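You operate a simulated robot arm through the tools that you are given. There is no shell and no other tool.

The job below is to be done with a simulated robot arm. You get a single attempt, and the scene is never put back.

TASK
Test-run the large centrifuge at MID with the two blanks of equal weight.
Fine: opposite buckets, one full run; they stay in, lid shut.

It is judged by the outcome, as a careful person would: the job done as asked, and still so three seconds after it is handed in. It fails if anything else is knocked over, pushed out of place, dropped, spilled or broken. Lids that push on must go on centred and level and be pressed home; caps that screw on are set level and turned clockwise until they are tight.

THE ROBOT
A 7-joint arm with a three-finger gripper, fixed in place. Base frame: the origin is at the foot of the arm, x ahead of it, y to its left, z up. Lengths are in cm, angles in degrees, forces in N, time in s.
Its first joint turns from -166.0 to 166.0 degrees. Payload 2.69 kg.
The TCP is the grasp point between the finger pads, 3 cm short of the fingertips. In the tool frame z runs along the fingers and y along their closing line. The gripper opens to 12.8 cm. The gripper's body begins 11.7 cm behind the TCP.
Orientation is told as [roll, pitch, yaw] about the base's x, y, z axes, in that order, counted from this pose: with the fingers straight down and closing along the base's y, the tool's x points along the base's -x, its y along +y and its z along -z.

THE INTERFACE
- The arm moves only by the tool send_rows. Its argument "motion" is a list of rows, each a list of 7 numbers: the shift along the base's x, y, z in units of 300 mm (1.0 is 300 mm), then the turn, a rotation vector about the base's x, y, z in units of 120 degrees (1.0 is 120 degrees), then the gripper command, from -1 (fully open) to 1 (shut), values between in proportion. In form: [[tx, ty, tz, rx, ry, rz, grip], ...]. A call has 1 to 20 rows; each row is the pose to reach, as a shift and turn from the pose commanded when the call began. A call with a number of a shift or a turn outside -1 to 1 is refused whole. Each row takes 0.2 s and may step no farther than 5 cm and 8.6 degrees from the row before; otherwise, or with a gripper value out of range, the whole call is refused. Where a pose cannot be reached the arm comes as near as it can. A force on the tool above 90 N (or 10 N above the force at the start of the call, whichever is more), or a blocked arm, ends the call early, and 0.2 s more pass. The fingers move at their own pace and stop on an object; they squeeze with about 45 N. The grip force told is the motor's: it shows also when the fingers shut on nothing. Time passes only in rows, and 0.2 s behind the last, so rows that repeat a pose let the fingers close. The reply holds the time, the measured pose of the TCP, the force on the tool along the base axes, the opening and the grip force, in the units named above and with some noise, with the torque about the TCP (base axes, N m) and any sound that the robot's microphone picked up.
- Cameras (640 x 400 px; columns grow to the right, rows downward): "scene" is fixed at [5.1, 50.23, 165.98]; the picture's right is [-0.38, -0.93, 0.00], its down [-0.47, 0.19, -0.86] and it looks along [0.80, -0.33, -0.50] (base axes); focal length 231 px, centre (320, 200). "wrist" rides on the gripper at [5.8, 5.4, -13.1] in the tool frame; the picture's right is [-0.68, 0.74, 0.00], its down [-0.62, -0.57, -0.55] and it looks along [-0.40, -0.37, 0.84] (tool axes); focal length 234 px, centre (320, 200). There is no depth. A picture from a camera that has moved, and an enlarged one, comes with that camera's place and axes in the base frame and with its lens.
- get_image(camera): a new picture of that camera. It takes no simulated time.
- raise_lower(by): slides the trunk up (or, below 0, down) by that many cm; the arm rides with it, the base frame stays. It gives what a move gives, with no picture.
- inspect(camera, box): a new picture of the part [left, top, right, bottom] of that camera's present view, enlarged. It takes no simulated time.
- sign_off(): hands the job in; it is judged then, once.

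Places have to be worked out from the pictures, the camera data and where the tool is seen. Open the gripper and draw the arm clear of the work before you hand the job in, unless the task says otherwise.

The tools are called after "Emit:" as name(argument=value, ...) on one line, values as JSON. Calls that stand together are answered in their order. send_rows: Moves the arm, as the interface text tells. Its arguments: {"type":"object","properties":{"motion":{"type":"array"}},"required":["motion"]} The other tools are called the same way: raise_lower (by) slides the trunk up or down; get_image (camera) takes a picture; inspect (camera, box) takes an enlarged picture of a part of a camera's view; sign_off () hands the job in.

At the start:

```text
clock: 0.0
tool_pos: [39.67, 36.95, 152.41]
tcp_rot: [-0.1, 0.0, 0.1]
contact_force: [-0.2, -0.3, 0.2]
moment: [0.04, -0.01, 0.05]
width: 12.76
finger_force: 0.0
trunk travel left (down, up): [-20.0, 15.0]
```

scene: 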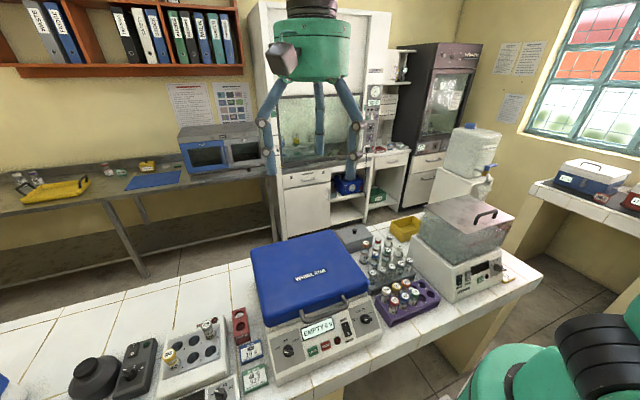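
wrist: 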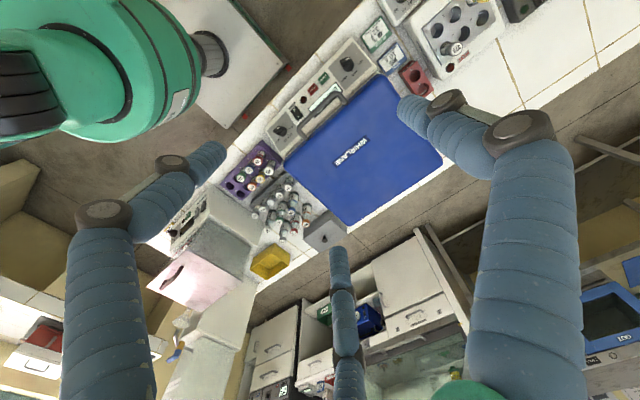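

I'll start by looking closely at the scene: the large blue-lidded centrifuge, the racks and the labels.

Emit:
inspect(camera="scene", box=[240, 220, 400, 390])

Emit:
inspect(camera="scene", box=[340, 200, 540, 325])

Emit:
inspect(camera="scene", box=[60, 290, 280, 400])

Emit:
inspect(camera="wrist", box=[220, 0, 520, 190])

```text
2.35 times, centred on (320, 305) of scene
camera zoom: at [5.1, 50.23, 165.98], right [-0.38, -0.93, 0.0], down [-0.47, 0.19, -0.86], along [0.8, -0.33, -0.5], focal length 544 px, centre (320, -47)
```

zoom: 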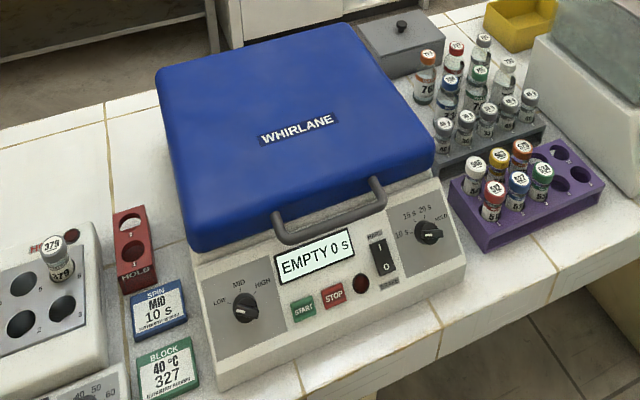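

```text
3.20 times, centred on (440, 262) of scene
camera zoom: at [5.1, 50.23, 165.98], right [-0.38, -0.93, 0.0], down [-0.47, 0.19, -0.86], along [0.8, -0.33, -0.5], focal length 739 px, centre (-64, 0)
```

zoom: 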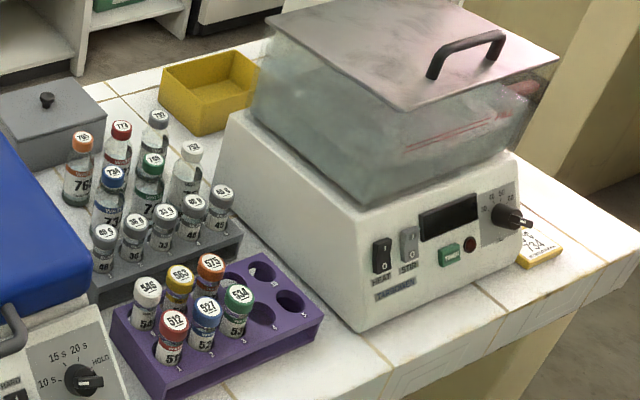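

```text
2.91 times, centred on (170, 345) of scene
camera zoom: at [5.1, 50.23, 165.98], right [-0.38, -0.93, 0.0], down [-0.47, 0.19, -0.86], along [0.8, -0.33, -0.5], focal length 672 px, centre (756, -222)
```

zoom: 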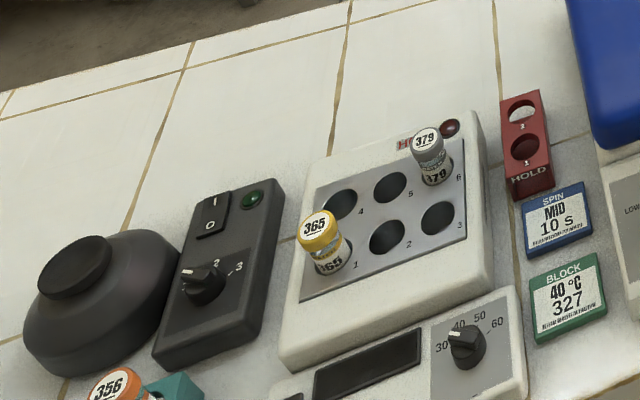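

```text
2.11 times, centred on (370, 95) of wrist
camera zoom: at [33.82, 42.41, 165.41], right [0.68, 0.74, 0.0], down [0.62, -0.57, 0.55], along [0.4, -0.37, -0.84], focal length 493 px, centre (215, 421)
```

zoom: 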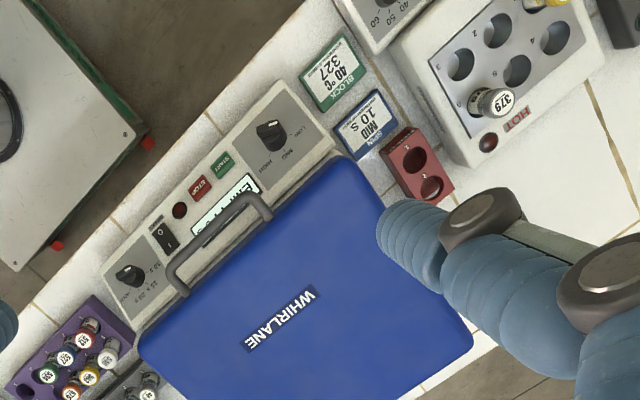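

The bench surface is at about z≈86. The light blanks seem to be the grey-capped vials with gram labels in the grey rack, around (56,-3). I move the wrist camera over toward the rack, staying high, to read the labels.

Emit:
send_rows(motion=[[0.05, -0.125, -0.06, 0, 0, 0, -1], [0.1, -0.25, -0.12, 0, 0, 0, -1], [0.15, -0.375, -0.18, 0, 0, 0, -1], [0.2, -0.5, -0.24, 0, 0, 0, -1], [0.25, -0.625, -0.3, 0, 0, 0, -1], [0.3, -0.75, -0.36, 0, 0, 0, -1], [0.35, -0.875, -0.43, 0, 0, 0, -1], [0.4, -1.0, -0.5, 0, 0, 0, -1], [0.4, -1.0, -0.5, 0, 0, 0, -1]])

Emit:
get_image(camera="wrist")

Emit:
get_image(camera="scene")

```text
clock: 2.0
tool_pos: [51.76, 6.82, 137.09]
tcp_rot: [0.0, 0.0, 0.0]
contact_force: [0.3, 0.0, -0.8]
moment: [0.04, 0.02, 0.01]
width: 12.78
finger_force: 0.0
trunk travel left (down, up): [-20.0, 15.0]
```

```text
taken
camera wrist: at [45.87, 12.17, 150.19], right [0.68, 0.74, 0.0], down [0.62, -0.57, 0.55], along [0.4, -0.37, -0.84], focal length 234 px, centre (320, 200)
```

wrist: 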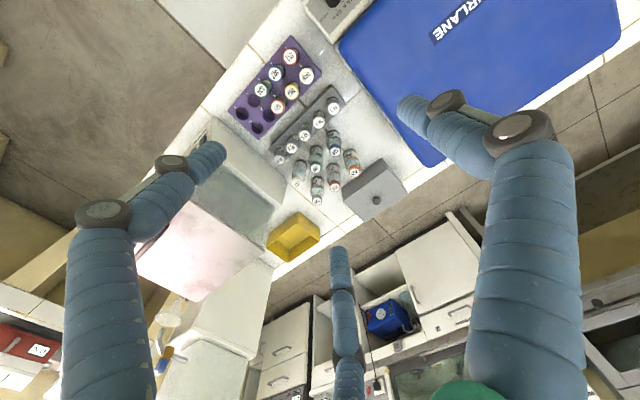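

```text
taken
```

scene: 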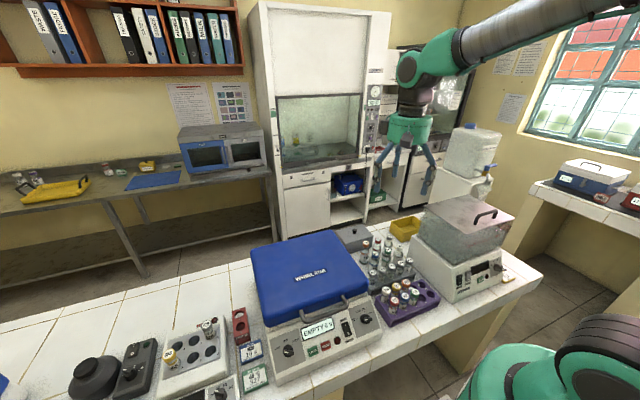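

The rack is in view now. I enlarge it to read the gram labels.

Emit:
inspect(camera="wrist", box=[230, 80, 390, 210])

Emit:
inspect(camera="wrist", box=[265, 90, 345, 140])

Emit:
inspect(camera="scene", box=[355, 235, 425, 285])

```text
3.08 times, centred on (310, 145) of wrist
camera zoom: at [45.87, 12.17, 150.19], right [0.68, 0.74, 0.0], down [0.62, -0.57, 0.55], along [0.4, -0.37, -0.84], focal length 720 px, centre (351, 369)
```

zoom: 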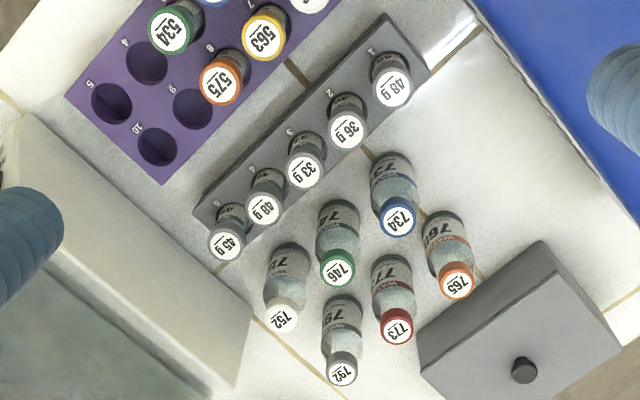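

```text
8.00 times, centred on (305, 115) of wrist
camera zoom: at [45.87, 12.17, 150.19], right [0.68, 0.74, 0.0], down [0.62, -0.57, 0.55], along [0.4, -0.37, -0.84], focal length 1873 px, centre (440, 880)
```

zoom: 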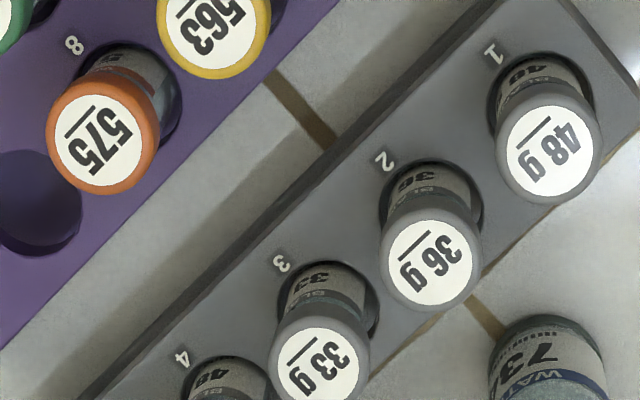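

```text
8.00 times, centred on (390, 260) of scene
camera zoom: at [5.1, 50.23, 165.98], right [-0.38, -0.93, 0.0], down [-0.47, 0.19, -0.86], along [0.8, -0.33, -0.5], focal length 1848 px, centre (-240, -280)
```

zoom: 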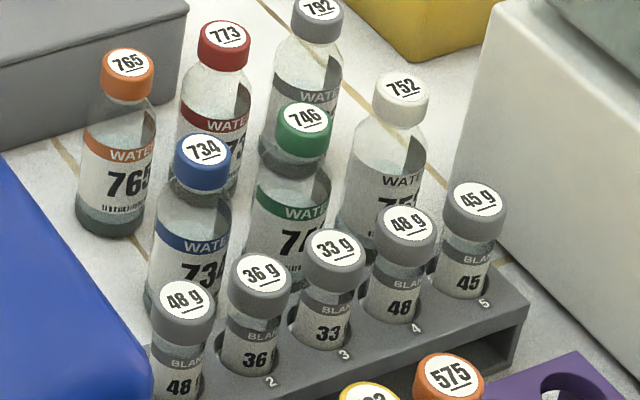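

The 48 g blanks are in slots 1 and 4 of the grey rack, so those are the equal pair. Next I read the centrifuge panel and the cards.

Emit:
inspect(camera="scene", box=[265, 295, 385, 370])

Emit:
inspect(camera="scene", box=[335, 300, 385, 335])

Emit:
inspect(camera="scene", box=[265, 330, 345, 380])

Emit:
inspect(camera="scene", box=[225, 300, 285, 395])

```text
5.33 times, centred on (325, 332) of scene
camera zoom: at [5.1, 50.23, 165.98], right [-0.38, -0.93, 0.0], down [-0.47, 0.19, -0.86], along [0.8, -0.33, -0.5], focal length 1232 px, centre (293, -507)
```

zoom: 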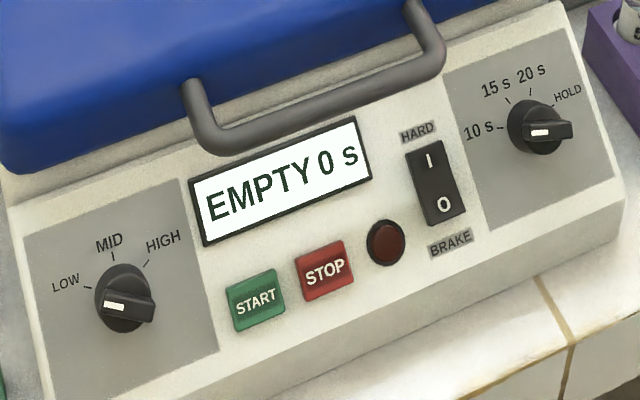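

```text
11.43 times, centred on (360, 318) of scene
camera zoom: at [5.1, 50.23, 165.98], right [-0.38, -0.93, 0.0], down [-0.47, 0.19, -0.86], along [0.8, -0.33, -0.5], focal length 2641 px, centre (-137, -1143)
```

zoom: 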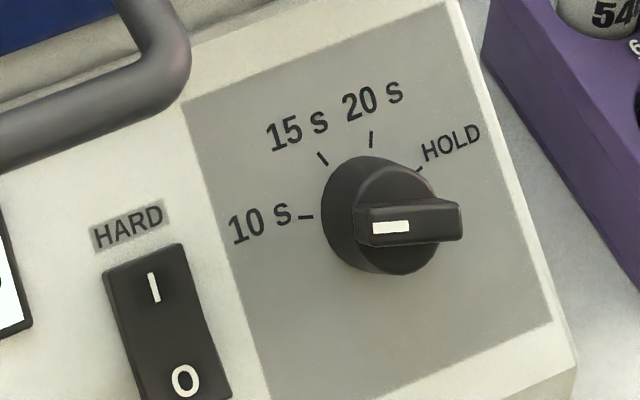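

```text
8.00 times, centred on (305, 355) of scene
camera zoom: at [5.1, 50.23, 165.98], right [-0.38, -0.93, 0.0], down [-0.47, 0.19, -0.86], along [0.8, -0.33, -0.5], focal length 1848 px, centre (440, -1040)
```

zoom: 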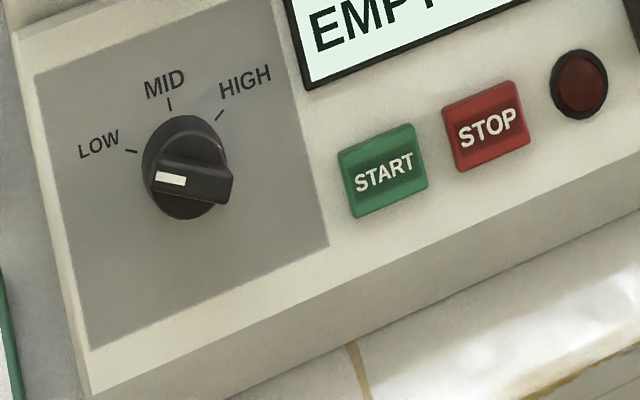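

```text
4.21 times, centred on (255, 348) of scene
camera zoom: at [5.1, 50.23, 165.98], right [-0.38, -0.93, 0.0], down [-0.47, 0.19, -0.86], along [0.8, -0.33, -0.5], focal length 973 px, centre (594, -421)
```

zoom: 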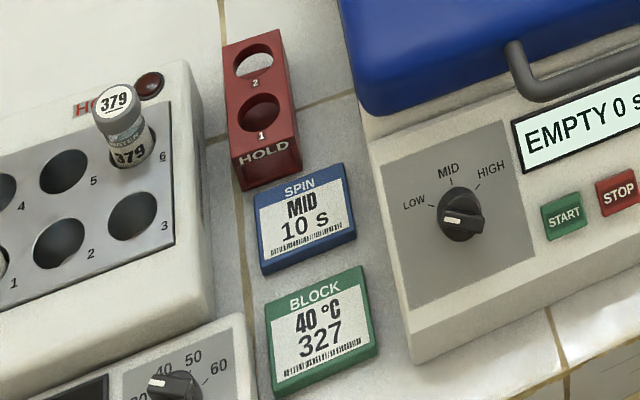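

The speed dial reads LOW and has to go to MID; the timer is at 10 s, which matches the SPIN card. Before planning grasps I close the hand in free air to see how the fingers actually move.

Emit:
send_rows(motion=[[0, 0, 0, 0, 0, 0, 1], [0, 0, 0, 0, 0, 0, 1], [0, 0, 0, 0, 0, 0, 1], [0, 0, 0, 0, 0, 0, 1]])

Emit:
get_image(camera="wrist")

Emit:
inspect(camera="scene", box=[340, 80, 480, 200])

```text
clock: 3.0
tool_pos: [51.68, 6.74, 137.02]
tcp_rot: [0.0, 0.0, -0.1]
contact_force: [0.5, -0.1, -0.5]
moment: [-0.01, 0.05, -0.01]
width: 0.2
finger_force: 31.6
trunk travel left (down, up): [-20.0, 15.0]
```

```text
taken
camera wrist: at [45.82, 12.24, 150.21], right [0.68, 0.74, 0.0], down [0.62, -0.57, 0.55], along [0.4, -0.37, -0.84], focal length 234 px, centre (320, 200)
```

wrist: 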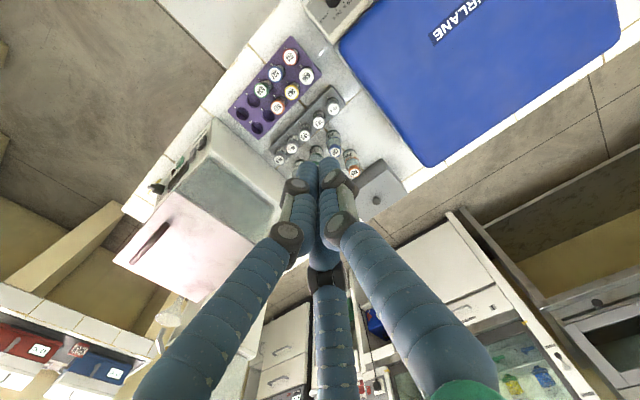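

```text
3.33 times, centred on (410, 140) of scene
camera zoom: at [5.1, 50.23, 165.98], right [-0.38, -0.93, 0.0], down [-0.47, 0.19, -0.86], along [0.8, -0.33, -0.5], focal length 770 px, centre (20, 400)
```

zoom: 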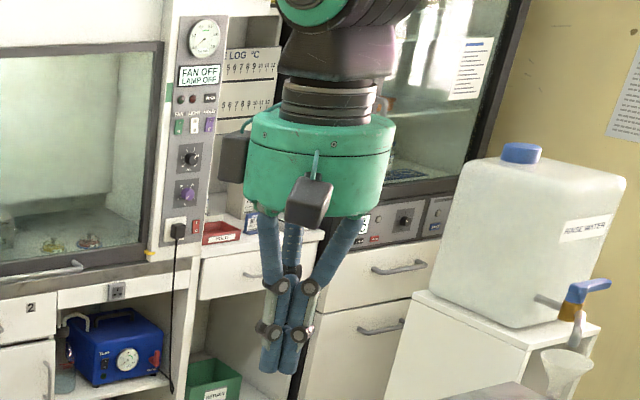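

The hand closes symmetrically about the TCP line. I move closed fingers above the front of the lid to study the handle, the lid seam and the panel up close.

Emit:
send_rows(motion=[[-0.03, 0.1, -0.09, 0, 0, 0, 1], [-0.06, 0.2, -0.18, 0, 0, 0, 1], [-0.09, 0.3, -0.27, 0, 0, 0, 1], [-0.12, 0.4, -0.36, 0, 0, 0, 1], [-0.155, 0.5, -0.44, 0, 0, 0, 1], [-0.19, 0.6, -0.53, 0, 0, 0, 1], [-0.22, 0.7, -0.62, 0, 0, 0, 1], [-0.25, 0.8, -0.7, 0, 0, 0, 1], [-0.25, 0.8, -0.7, 0, 0, 0, 1]])

Emit:
get_image(camera="wrist")

Emit:
get_image(camera="scene")

```text
clock: 5.0
tool_pos: [44.54, 31.22, 116.36]
tcp_rot: [-0.1, 0.1, 0.0]
contact_force: [0.1, 0.6, -0.3]
moment: [-0.02, 0.0, 0.0]
width: 0.2
finger_force: 31.9
trunk travel left (down, up): [-20.0, 15.0]
```

```text
taken
camera wrist: at [38.6, 36.58, 129.5], right [0.68, 0.74, 0.0], down [0.62, -0.57, 0.55], along [0.4, -0.37, -0.84], focal length 234 px, centre (320, 200)
```

wrist: 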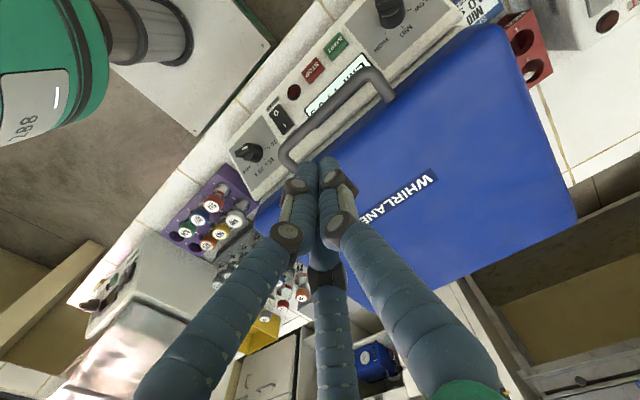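

```text
taken
```

scene: 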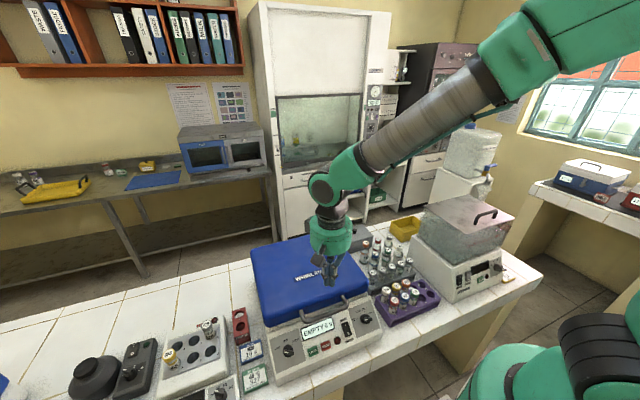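

I zoom into the handle region.

Emit:
inspect(camera="wrist", box=[220, 0, 460, 200])

Emit:
inspect(camera="scene", box=[240, 230, 390, 390])

```text
2.00 times, centred on (340, 100) of wrist
camera zoom: at [38.6, 36.58, 129.5], right [0.68, 0.74, 0.0], down [0.62, -0.57, 0.55], along [0.4, -0.37, -0.84], focal length 468 px, centre (280, 400)
```

zoom: 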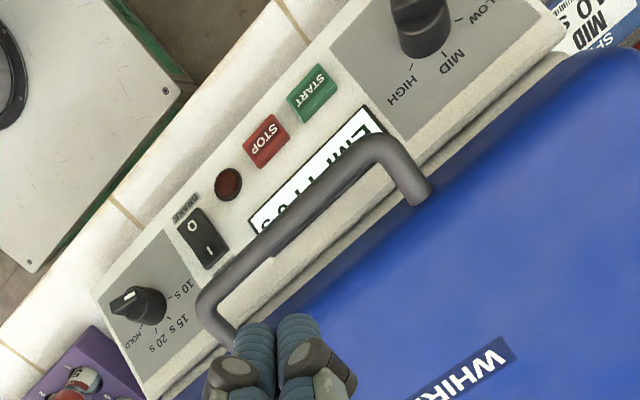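

```text
2.50 times, centred on (315, 310) of scene
camera zoom: at [5.1, 50.23, 165.98], right [-0.38, -0.93, 0.0], down [-0.47, 0.19, -0.86], along [0.8, -0.33, -0.5], focal length 578 px, centre (332, -75)
```

zoom: 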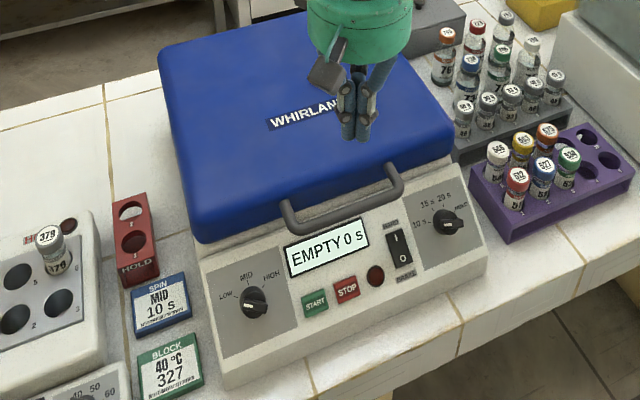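

The bar of the handle triangulates to x≈43.5, y≈26–39, z≈103, with the lid front at x≈47.5 and the top at z≈106. I turn the hand 90° so the fingers close along x, staying above, and open partly.

Emit:
send_rows(motion=[[0, 0, 0, 0, 0, 0.068, 0.45], [0, 0.01, 0, 0, 0, 0.136, 0.45], [0, 0.02, 0, 0, 0, 0.205, 0.45], [0, 0.03, 0, 0, 0, 0.273, 0.45], [-0.01, 0.04, 0, 0, 0, 0.341, 0.45], [-0.02, 0.05, 0, 0, 0, 0.409, 0.45], [-0.02, 0.05, 0, 0, 0, 0.477, 0.45], [-0.02, 0.05, 0, 0, 0, 0.545, 0.45], [-0.02, 0.05, 0, 0, 0, 0.614, 0.45], [-0.02, 0.05, 0, 0, 0, 0.682, 0.45], [-0.02, 0.05, 0, 0, 0, 0.75, 0.45], [-0.02, 0.05, 0, 0, 0, 0.75, 0.45]])

Emit:
get_image(camera="wrist")

Emit:
get_image(camera="scene")

```text
clock: 7.6
tool_pos: [43.65, 32.41, 116.33]
tcp_rot: [-0.1, 0.1, 90.1]
contact_force: [0.5, -0.4, -1.3]
moment: [-0.02, 0.02, 0.0]
width: 3.52
finger_force: 0.1
trunk travel left (down, up): [-20.0, 15.0]
```

```text
taken
camera wrist: at [38.26, 26.67, 129.47], right [-0.74, 0.68, 0.0], down [0.56, 0.62, 0.55], along [0.37, 0.4, -0.84], focal length 234 px, centre (320, 200)
```

wrist: 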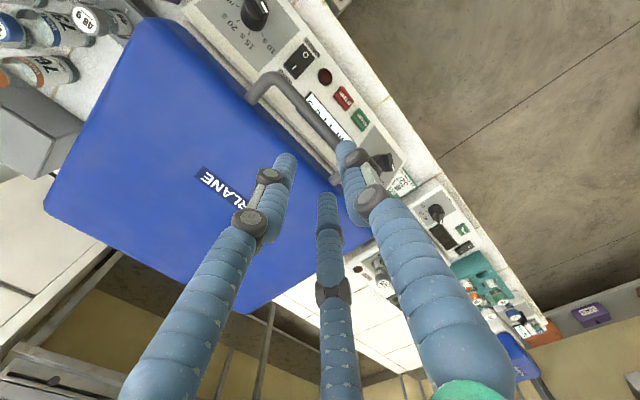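

```text
taken
```

scene: 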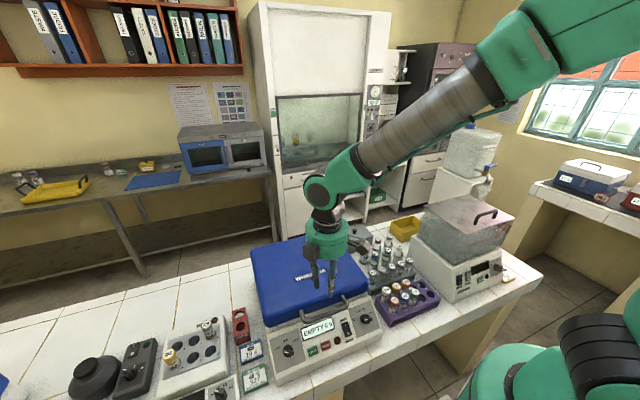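

I zoom on the handle from this new angle to refine its location.

Emit:
inspect(camera="wrist", box=[220, 40, 420, 200])

Emit:
inspect(camera="scene", box=[270, 250, 390, 350])

```text
2.50 times, centred on (320, 120) of wrist
camera zoom: at [38.26, 26.67, 129.47], right [-0.74, 0.68, 0.0], down [0.56, 0.62, 0.55], along [0.37, 0.4, -0.84], focal length 585 px, centre (320, 400)
```

zoom: 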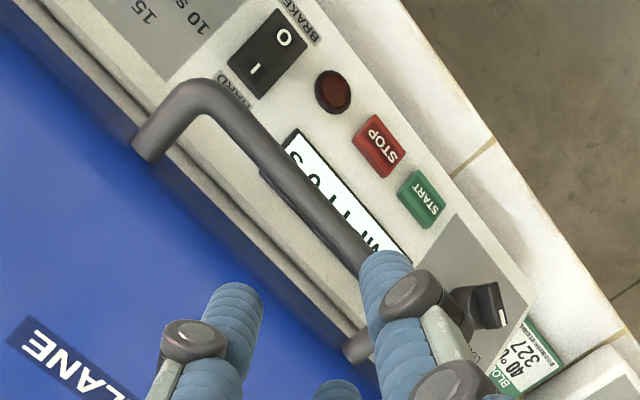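

```text
4.00 times, centred on (330, 300) of scene
camera zoom: at [5.1, 50.23, 165.98], right [-0.38, -0.93, 0.0], down [-0.47, 0.19, -0.86], along [0.8, -0.33, -0.5], focal length 924 px, centre (280, -200)
```

zoom: 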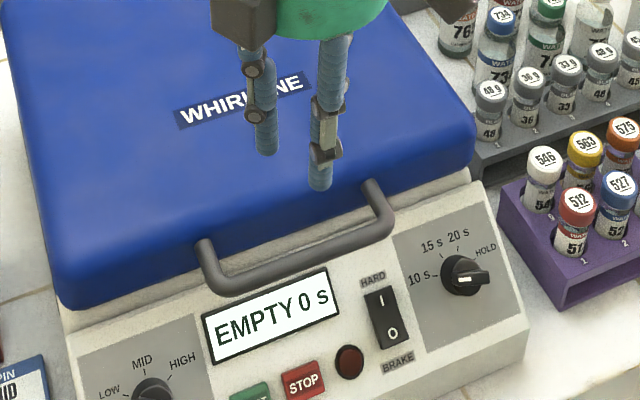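

The bar centre refines to (43.4, 32.4, 102.1), about 1.5 cm thick, with the panel some 7 cm below. I descend straight onto it with the 3.5 cm opening, then close.

Emit:
send_rows(motion=[[-0.005, 0, -0.12, 0, 0, 0, 0.45], [-0.008, 0, -0.24, 0, 0, 0, 0.45], [-0.008, 0, -0.36, 0, 0, 0, 0.45], [-0.008, 0, -0.42, 0, 0, 0, 0.45], [-0.008, 0, -0.465, 0, 0, 0, 0.45], [-0.008, 0, -0.465, 0, 0, 0, 0.45]])

Emit:
inspect(camera="scene", box=[270, 250, 390, 350])

Emit:
get_image(camera="wrist")

```text
clock: 9.0
tool_pos: [43.84, 32.64, 102.21]
tcp_rot: [-0.2, -0.1, 90.0]
contact_force: [54.6, 10.3, 6.1]
moment: [0.16, -0.52, 1.05]
width: 5.32
finger_force: 9.8
trunk travel left (down, up): [-20.0, 15.0]
```

```text
4.00 times, centred on (330, 300) of scene
camera zoom: at [5.1, 50.23, 165.98], right [-0.38, -0.93, 0.0], down [-0.47, 0.19, -0.86], along [0.8, -0.33, -0.5], focal length 924 px, centre (280, -200)
```

zoom: 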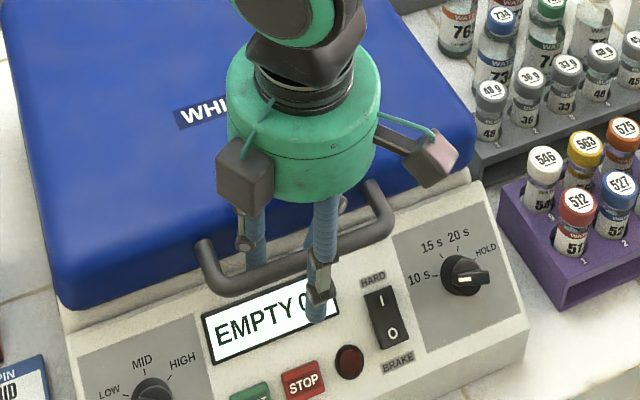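

```text
taken
camera wrist: at [38.39, 26.82, 115.38], right [-0.74, 0.68, 0.0], down [0.56, 0.61, 0.55], along [0.37, 0.41, -0.83], focal length 234 px, centre (320, 200)
```

wrist: 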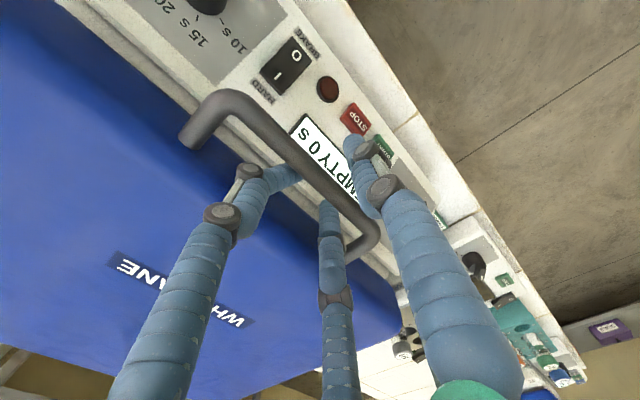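

The readings show a +x push of about 55 N and the fingers spread to 5.3 cm: the rear finger side is bearing on the bar, so the bar sits further back relative to the fingers than I placed it. I ease the hand toward +x in small steps and open slightly to relieve it.

Emit:
send_rows(motion=[[0.01, 0, 0, 0, 0, 0, 0.2], [0.02, 0, 0, 0, 0, 0, 0.2], [0.02, 0, 0, 0, 0, 0, 0.2]])

Emit:
get_image(camera="wrist")

```text
clock: 9.8
tool_pos: [43.75, 32.42, 102.2]
tcp_rot: [0.2, 0.2, 90.0]
contact_force: [0.5, -0.4, 1.3]
moment: [-0.01, 0.02, 0.01]
width: 5.37
finger_force: 0.1
trunk travel left (down, up): [-20.0, 15.0]
```

```text
taken
camera wrist: at [38.4, 26.68, 115.28], right [-0.74, 0.68, 0.0], down [0.57, 0.62, 0.54], along [0.37, 0.4, -0.84], focal length 234 px, centre (320, 200)
```

wrist: 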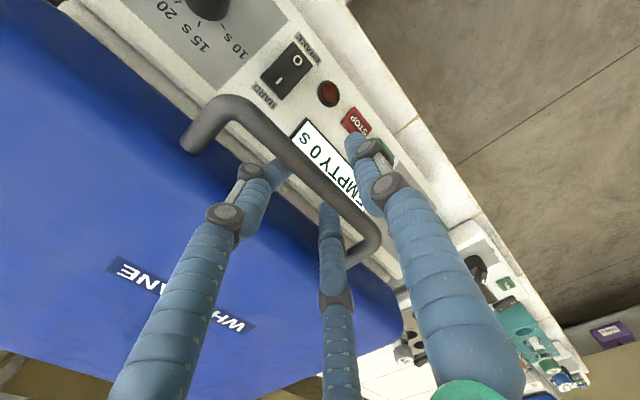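

Force is gone at 5.4 cm opening. I now close onto the bar and watch the width and side force to centre it.

Emit:
send_rows(motion=[[0, 0, 0, 0, 0, 0, 0.4], [0, 0, 0, 0, 0, 0, 0.5], [0, 0, 0, 0, 0, 0, 0.5]])

```text
clock: 10.6
tool_pos: [43.98, 32.58, 102.31]
tcp_rot: [-0.1, 0.0, 90.0]
contact_force: [0.8, 0.1, 0.2]
moment: [-0.02, -0.01, -0.01]
width: 3.19
finger_force: 0.0
trunk travel left (down, up): [-20.0, 15.0]
```

No contact yet at 3.2 cm. I close fully on the bar.

Emit:
send_rows(motion=[[0, 0, 0, 0, 0, 0, 0.7], [0, 0, 0, 0, 0, 0, 1], [0, 0, 0, 0, 0, 0, 1], [0, 0, 0, 0, 0, 0, 1]])

Emit:
get_image(camera="wrist")

Emit:
inspect(camera="scene", box=[270, 250, 390, 350])

```text
clock: 11.6
tool_pos: [44.18, 32.48, 102.31]
tcp_rot: [0.0, 0.0, 90.0]
contact_force: [20.3, -10.5, -1.8]
moment: [-0.08, -0.15, 0.65]
width: 2.2
finger_force: 45.0
trunk travel left (down, up): [-20.0, 15.0]
```

```text
taken
camera wrist: at [38.68, 26.72, 115.39], right [-0.74, 0.68, 0.0], down [0.57, 0.62, 0.55], along [0.37, 0.4, -0.84], focal length 234 px, centre (320, 200)
```

wrist: 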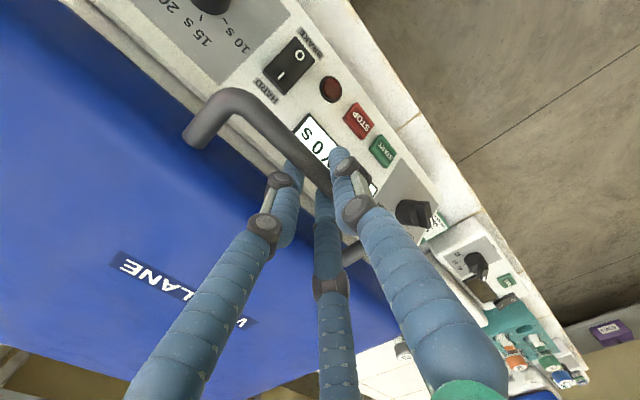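

```text
4.00 times, centred on (330, 300) of scene
camera zoom: at [5.1, 50.23, 165.98], right [-0.38, -0.93, 0.0], down [-0.47, 0.19, -0.86], along [0.8, -0.33, -0.5], focal length 924 px, centre (280, -200)
```

zoom: 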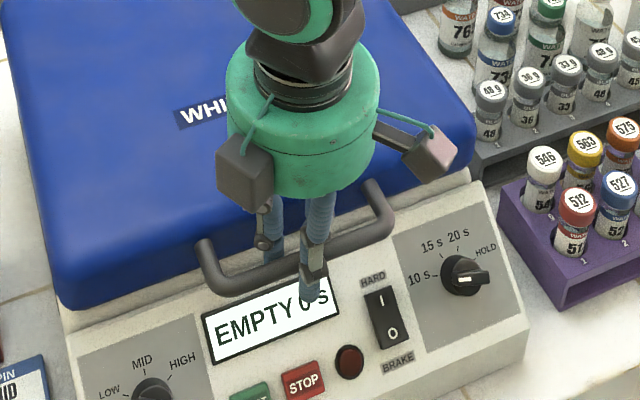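

The bar is gripped (45 N). I start swinging the lid up along an arc about a hinge judged at x≈75.5, z≈98.5, first only 10°, to check the forces.

Emit:
send_rows(motion=[[0.014, 0, 0.045, 0, 0, 0, 1], [0.023, 0, 0.09, 0, 0, 0, 1], [0.034, 0, 0.135, 0, 0, 0, 1], [0.046, 0, 0.179, 0, 0, 0, 1], [0.046, 0, 0.179, 0, 0, 0, 1]])

Emit:
inspect(camera="scene", box=[230, 200, 390, 380])

```text
clock: 12.8
tool_pos: [45.07, 32.51, 107.68]
tcp_rot: [0.1, 0.1, 90.0]
contact_force: [-22.7, 2.0, 3.4]
moment: [-0.09, 0.22, 0.39]
width: 2.18
finger_force: 45.0
trunk travel left (down, up): [-20.0, 15.0]
```

```text
2.22 times, centred on (310, 290) of scene
camera zoom: at [5.1, 50.23, 165.98], right [-0.38, -0.93, 0.0], down [-0.47, 0.19, -0.86], along [0.8, -0.33, -0.5], focal length 513 px, centre (342, 0)
```

zoom: 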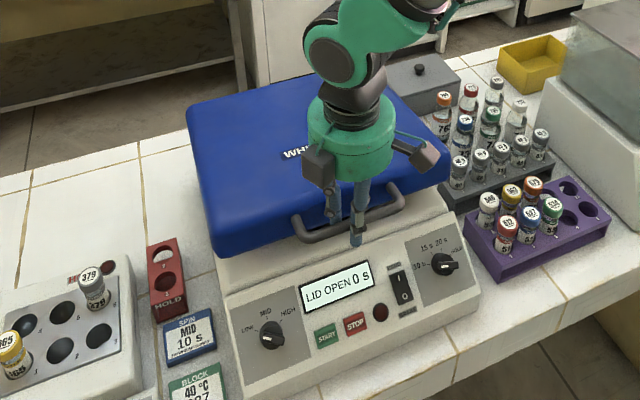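

The lid is rising and the display says LID OPEN. Side force is modest (-23 N), so I refine the hinge to about (75.6, 99.6) and continue to about 40°.

Emit:
send_rows(motion=[[0.005, 0, 0.042, 0, 0, 0, 1], [0.022, 0, 0.084, 0, 0, 0, 1], [0.038, 0, 0.126, 0, 0, 0, 1], [0.057, 0, 0.168, 0, 0, 0, 1], [0.1, 0, 0.249, 0, 0, 0, 1], [0.149, 0, 0.327, 0, 0, 0, 1], [0.205, 0, 0.399, 0, 0, 0, 1], [0.267, 0, 0.467, 0, 0, 0, 1], [0.267, 0, 0.467, 0, 0, 0, 1]])

Emit:
get_image(camera="scene")

```text
clock: 14.6
tool_pos: [52.32, 32.51, 121.84]
tcp_rot: [-0.3, -0.2, 90.1]
contact_force: [-38.0, -6.9, 32.4]
moment: [0.98, 0.39, 0.25]
width: 2.2
finger_force: 44.6
trunk travel left (down, up): [-20.0, 15.0]
stopped in row 9: the force on the tool passed its limit at 92 N (the readings are from after the stop); the commanded pose is now the measured one
```

```text
taken
```

scene: 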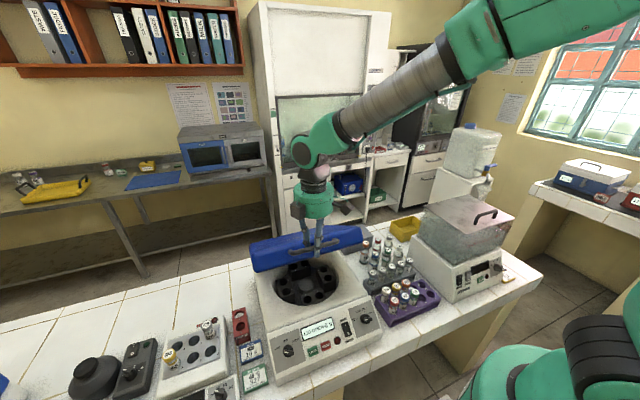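

The lid swings fine; my arc radius was slightly too small. Refit from the three measured points gives the hinge at (78.5, 99.5) with radius 34.4, so I continue on that arc to about 70°.

Emit:
send_rows(motion=[[0.03, 0, 0.033, 0, 0, 0, 1], [0.062, 0, 0.066, 0, 0, 0, 1], [0.136, 0, 0.134, 0, 0, 0, 1], [0.215, 0, 0.195, 0, 0, 0, 1], [0.299, 0, 0.248, 0, 0, 0, 1], [0.299, 0, 0.248, 0, 0, 0, 1]])

Emit:
get_image(camera="scene")

```text
clock: 16.0
tool_pos: [61.22, 32.43, 129.15]
tcp_rot: [-0.2, -0.1, 90.0]
contact_force: [-31.8, -22.0, 52.6]
moment: [-0.12, 0.5, 0.41]
width: 2.17
finger_force: 44.8
trunk travel left (down, up): [-20.0, 15.0]
```

```text
taken
```

scene: 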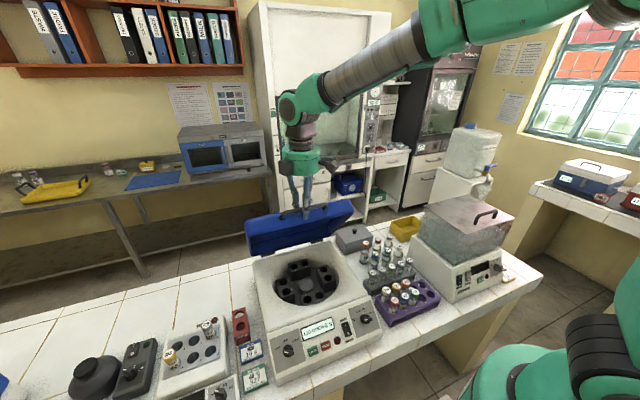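

The lid is well up but the tool is being pushed outward (up and toward me). I nudge outward a little to relieve this before going on.

Emit:
send_rows(motion=[[-0.005, 0.005, 0.015, 0, 0, 0, 1], [-0.005, 0.005, 0.015, 0, 0, 0, 1]])

Emit:
get_image(camera="wrist")

```text
clock: 16.6
tool_pos: [61.31, 32.4, 129.09]
tcp_rot: [-0.2, -0.1, 89.9]
contact_force: [-15.9, -24.9, 23.6]
moment: [-0.15, 0.19, 0.43]
width: 2.16
finger_force: 44.8
trunk travel left (down, up): [-20.0, 15.0]
```

```text
taken
camera wrist: at [55.96, 26.65, 142.35], right [-0.74, 0.68, 0.0], down [0.57, 0.62, 0.55], along [0.37, 0.4, -0.84], focal length 234 px, centre (320, 200)
```

wrist: 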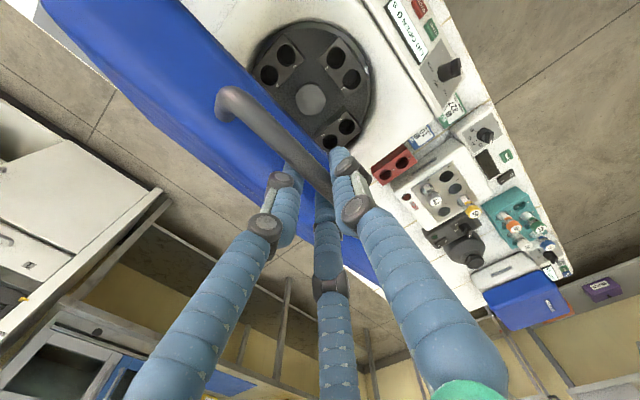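

Outward force has halved and the lid follows. I continue to about 75° with a slightly larger radius and a small y correction.

Emit:
send_rows(motion=[[0.04, -0.008, 0.03, 0, 0, 0, 1], [0.083, -0.012, 0.056, 0, 0, 0, 1], [0.13, -0.014, 0.077, 0, 0, 0, 1], [0.177, -0.014, 0.095, 0, 0, 0, 1], [0.226, -0.014, 0.112, 0, 0, 0, 1], [0.275, -0.014, 0.126, 0, 0, 0, 1], [0.275, -0.014, 0.126, 0, 0, 0, 1]])

Emit:
get_image(camera="scene")

```text
clock: 18.2
tool_pos: [70.13, 32.35, 133.15]
tcp_rot: [-0.1, 0.0, 90.0]
contact_force: [0.5, 23.2, 3.5]
moment: [0.09, -0.02, 0.12]
width: 2.17
finger_force: 44.5
trunk travel left (down, up): [-20.0, 15.0]
```

```text
taken
```

scene: 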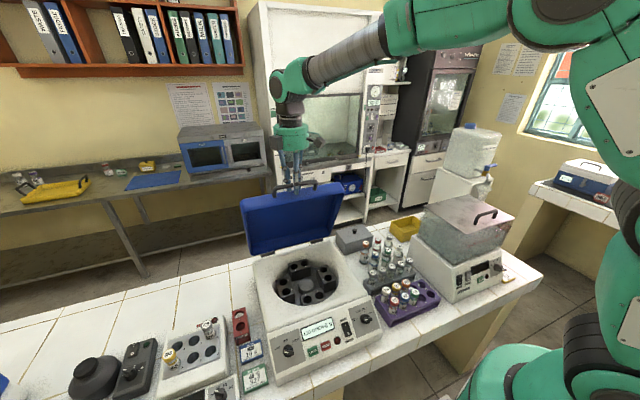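

Force is small now. I go on past vertical, to about 92°, watching for a stop.

Emit:
send_rows(motion=[[0.05, 0.005, 0.011, 0, 0, 0, 1], [0.1, 0.005, 0.02, 0, 0, 0, 1], [0.15, 0.005, 0.028, 0, 0, 0, 1], [0.2, 0.005, 0.034, 0, 0, 0, 1], [0.25, 0.005, 0.037, 0, 0, 0, 1], [0.3, 0.005, 0.036, 0, 0, 0, 1], [0.3, 0.005, 0.036, 0, 0, 0, 1]])

Emit:
get_image(camera="scene")

Emit:
get_image(camera="wrist")

```text
clock: 19.8
tool_pos: [79.0, 32.33, 134.44]
tcp_rot: [-0.3, -0.1, 90.0]
contact_force: [-1.3, 20.1, 33.4]
moment: [0.06, 0.33, 0.02]
width: 2.24
finger_force: 45.0
trunk travel left (down, up): [-20.0, 15.0]
```

```text
taken
```

scene: 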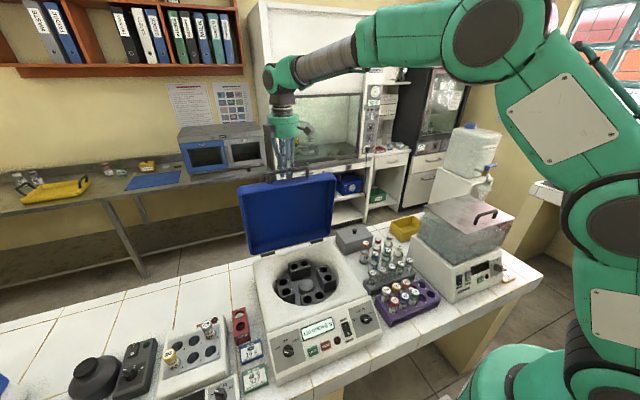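

```text
taken
camera wrist: at [73.39, 26.57, 147.51], right [-0.74, 0.68, 0.0], down [0.56, 0.61, 0.55], along [0.38, 0.41, -0.83], focal length 234 px, centre (320, 200)
```

wrist: 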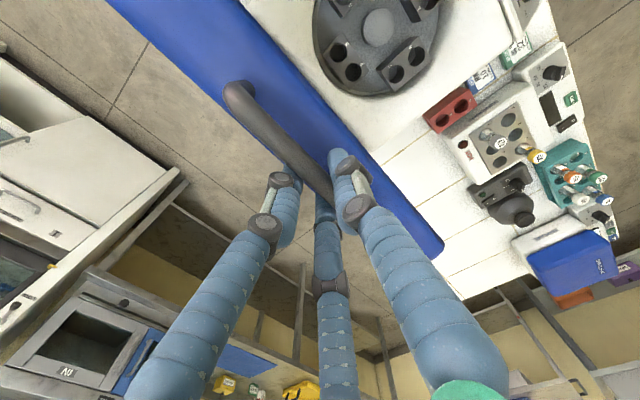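

The lid is about vertical. I go a bit further past vertical, looking for a resisting stop.

Emit:
send_rows(motion=[[0.035, 0.005, 0.006, 0, 0, 0, 1], [0.07, 0.008, 0.004, 0, 0, 0, 1], [0.105, 0.01, 0.001, 0, 0, 0, 1], [0.14, 0.01, -0.005, 0, 0, 0, 1], [0.14, 0.01, -0.005, 0, 0, 0, 1]])

Emit:
get_image(camera="scene")

```text
clock: 21.0
tool_pos: [82.9, 32.3, 134.22]
tcp_rot: [-0.2, -0.1, 90.1]
contact_force: [1.9, -8.7, 31.3]
moment: [-0.52, 0.3, 0.05]
width: 2.33
finger_force: 45.1
trunk travel left (down, up): [-20.0, 15.0]
```

```text
taken
```

scene: 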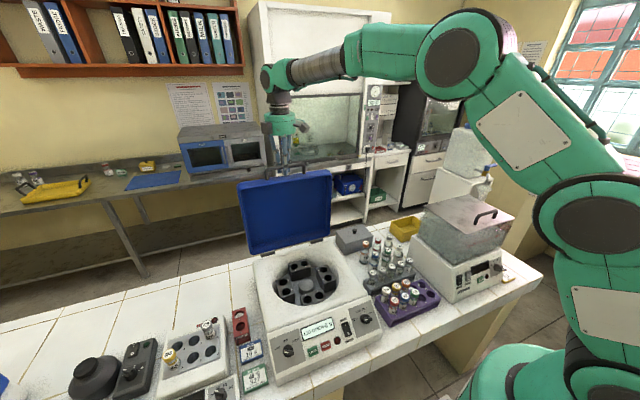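

No stop yet. I go a few degrees more so the lid leans safely back.

Emit:
send_rows(motion=[[0.035, 0.0, -0.004, 0, 0, 0, 1], [0.07, 0.0, -0.012, 0, 0, 0, 1], [0.105, 0.0, -0.022, 0, 0, 0, 1], [0.105, 0.0, -0.022, 0, 0, 0, 1]])

```text
clock: 22.0
tool_pos: [85.5, 32.42, 133.94]
tcp_rot: [-0.1, -0.1, 90.0]
contact_force: [-48.0, -15.8, 39.6]
moment: [-0.03, 0.42, 0.04]
width: 2.38
finger_force: 45.1
trunk travel left (down, up): [-20.0, 15.0]
```

A stop is felt at x≈85.5 (lid ~97°). I ease the load, open the fingers a little and lift straight off the bar.

Emit:
send_rows(motion=[[-0.01, 0, 0.01, 0, 0, 0, 1], [-0.01, 0, 0.01, 0, 0, 0, 0.7], [-0.01, 0, 0.01, 0, 0, 0, 0.5], [-0.01, 0, 0.01, 0, 0, 0, 0.4], [-0.01, 0, 0.01, 0, 0, 0, 0.4]])

Emit:
get_image(camera="wrist")

Emit:
get_image(camera="scene")

```text
clock: 23.2
tool_pos: [86.03, 32.54, 133.63]
tcp_rot: [0.1, 0.1, 90.0]
contact_force: [0.1, -0.3, -0.3]
moment: [0.0, 0.04, 0.0]
width: 3.84
finger_force: 0.0
trunk travel left (down, up): [-20.0, 15.0]
```

```text
taken
camera wrist: at [80.65, 26.78, 146.76], right [-0.74, 0.68, 0.0], down [0.57, 0.62, 0.55], along [0.37, 0.4, -0.84], focal length 234 px, centre (320, 200)
```

wrist: 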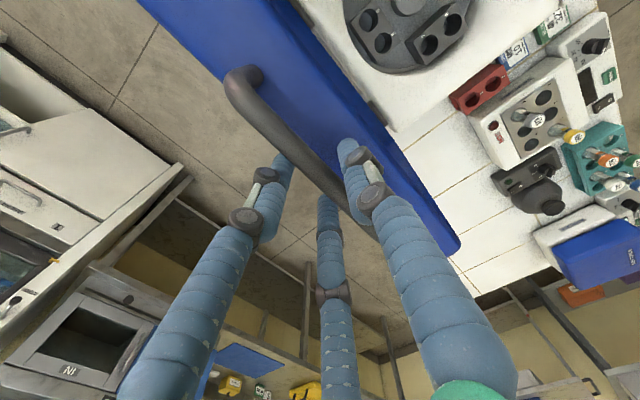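

```text
taken
```

scene: 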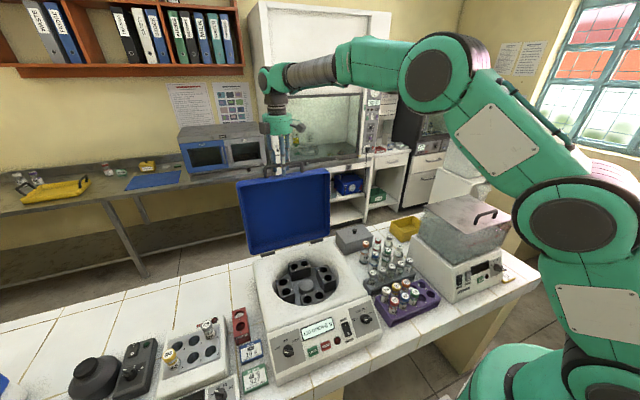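

The lid stays open against its stop and the fingers are free. I lift straight up off the handle, then inspect the rotor.

Emit:
send_rows(motion=[[0, 0, 0.1, 0, 0, 0, 0.4], [0, 0, 0.22, 0, 0, 0, 0.4], [-0.02, 0, 0.35, 0, 0, 0, 0.4], [-0.16, 0, 0.4, 0, 0, 0, 0.4], [-0.32, -0.02, 0.4, 0, 0, 0, 0.4], [-0.48, -0.05, 0.4, 0, 0, 0, 0.4], [-0.64, -0.08, 0.4, 0, 0, 0, 0.4], [-0.8, -0.1, 0.4, 0, 0, 0, 0.4], [-0.96, -0.12, 0.4, 0, 0, 0, 0.4], [-0.96, -0.12, 0.4, 0, 0, 0, 0.4]])

Emit:
get_image(camera="scene")

Emit:
get_image(camera="wrist")

Emit:
inspect(camera="scene", box=[240, 240, 370, 320])

```text
clock: 25.4
tool_pos: [56.73, 29.14, 145.87]
tcp_rot: [-0.1, -0.1, 90.0]
contact_force: [0.1, 0.0, 0.7]
moment: [-0.01, -0.09, 0.02]
width: 3.82
finger_force: 0.1
trunk travel left (down, up): [-20.0, 15.0]
```

```text
taken
```

scene: 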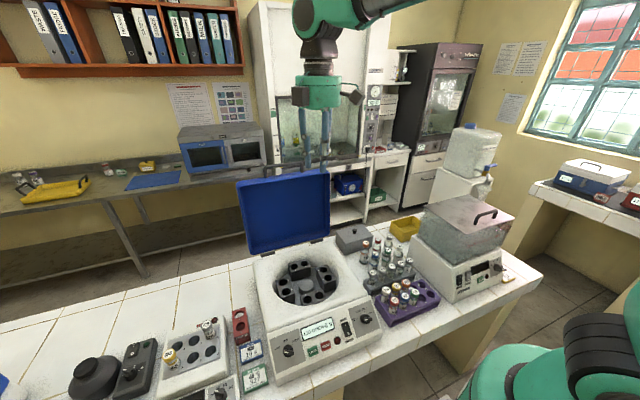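

```text
taken
camera wrist: at [51.4, 23.44, 158.99], right [-0.74, 0.68, 0.0], down [0.56, 0.62, 0.55], along [0.37, 0.4, -0.84], focal length 234 px, centre (320, 200)
```

wrist: 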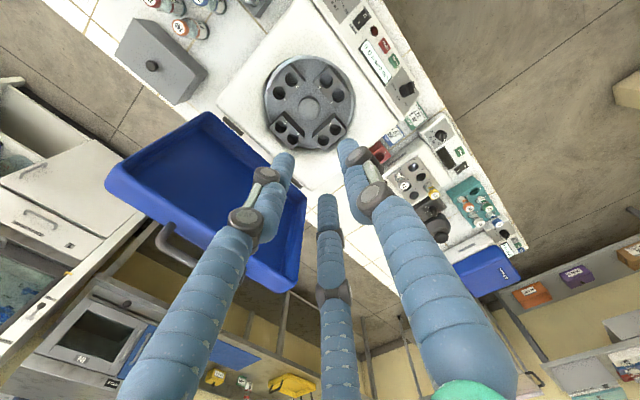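

```text
4.92 times, centred on (305, 280) of scene
camera zoom: at [5.1, 50.23, 165.98], right [-0.38, -0.93, 0.0], down [-0.47, 0.19, -0.86], along [0.8, -0.33, -0.5], focal length 1138 px, centre (394, -194)
```

zoom: 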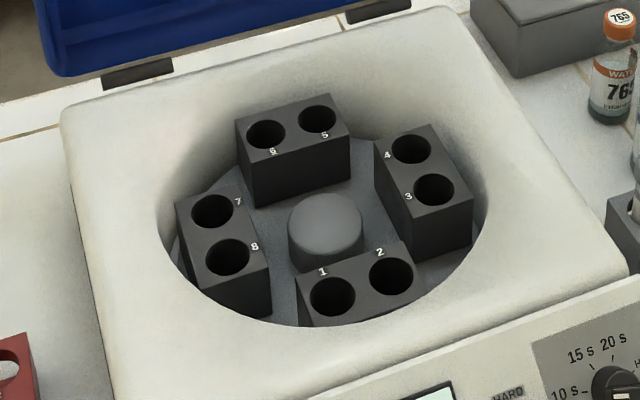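

The lid stays leaning back. The rotor has four two-hole buckets numbered 1–8 with hub at about (63.3, 31.8). I zoom in to get precise hole locations.

Emit:
inspect(camera="wrist", box=[250, 50, 370, 160])

Emit:
inspect(camera="scene", box=[265, 250, 345, 310])

Emit:
inspect(camera="scene", box=[360, 240, 430, 290])

```text
3.64 times, centred on (310, 105) of wrist
camera zoom: at [51.4, 23.44, 158.99], right [-0.74, 0.68, 0.0], down [0.56, 0.62, 0.55], along [0.37, 0.4, -0.84], focal length 852 px, centre (356, 546)
```

zoom: 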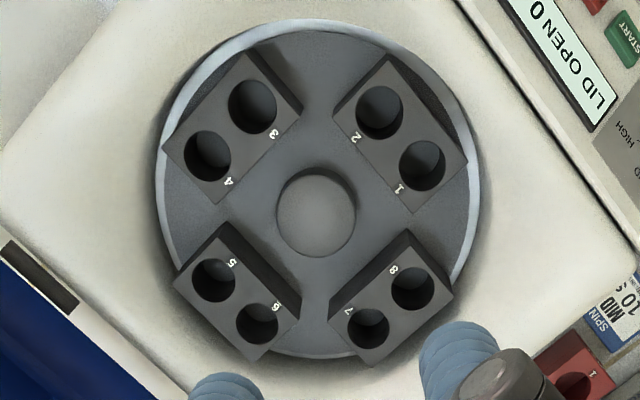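

```text
6.67 times, centred on (305, 280) of scene
camera zoom: at [5.1, 50.23, 165.98], right [-0.38, -0.93, 0.0], down [-0.47, 0.19, -0.86], along [0.8, -0.33, -0.5], focal length 1540 px, centre (420, -333)
```

zoom: 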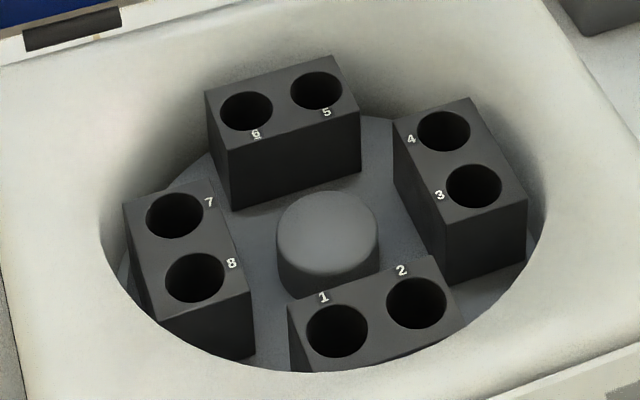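

```text
8.00 times, centred on (395, 265) of scene
camera zoom: at [5.1, 50.23, 165.98], right [-0.38, -0.93, 0.0], down [-0.47, 0.19, -0.86], along [0.8, -0.33, -0.5], focal length 1848 px, centre (-280, -320)
```

zoom: 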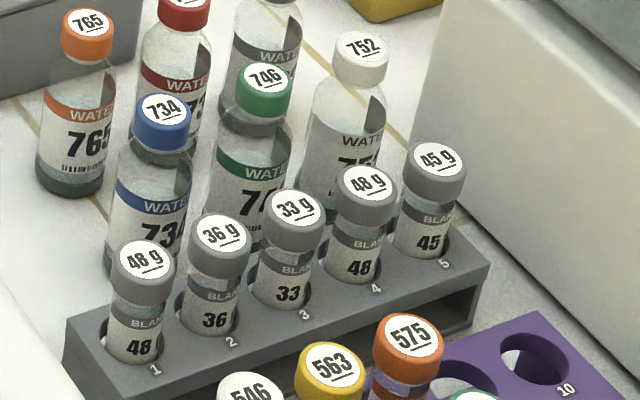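

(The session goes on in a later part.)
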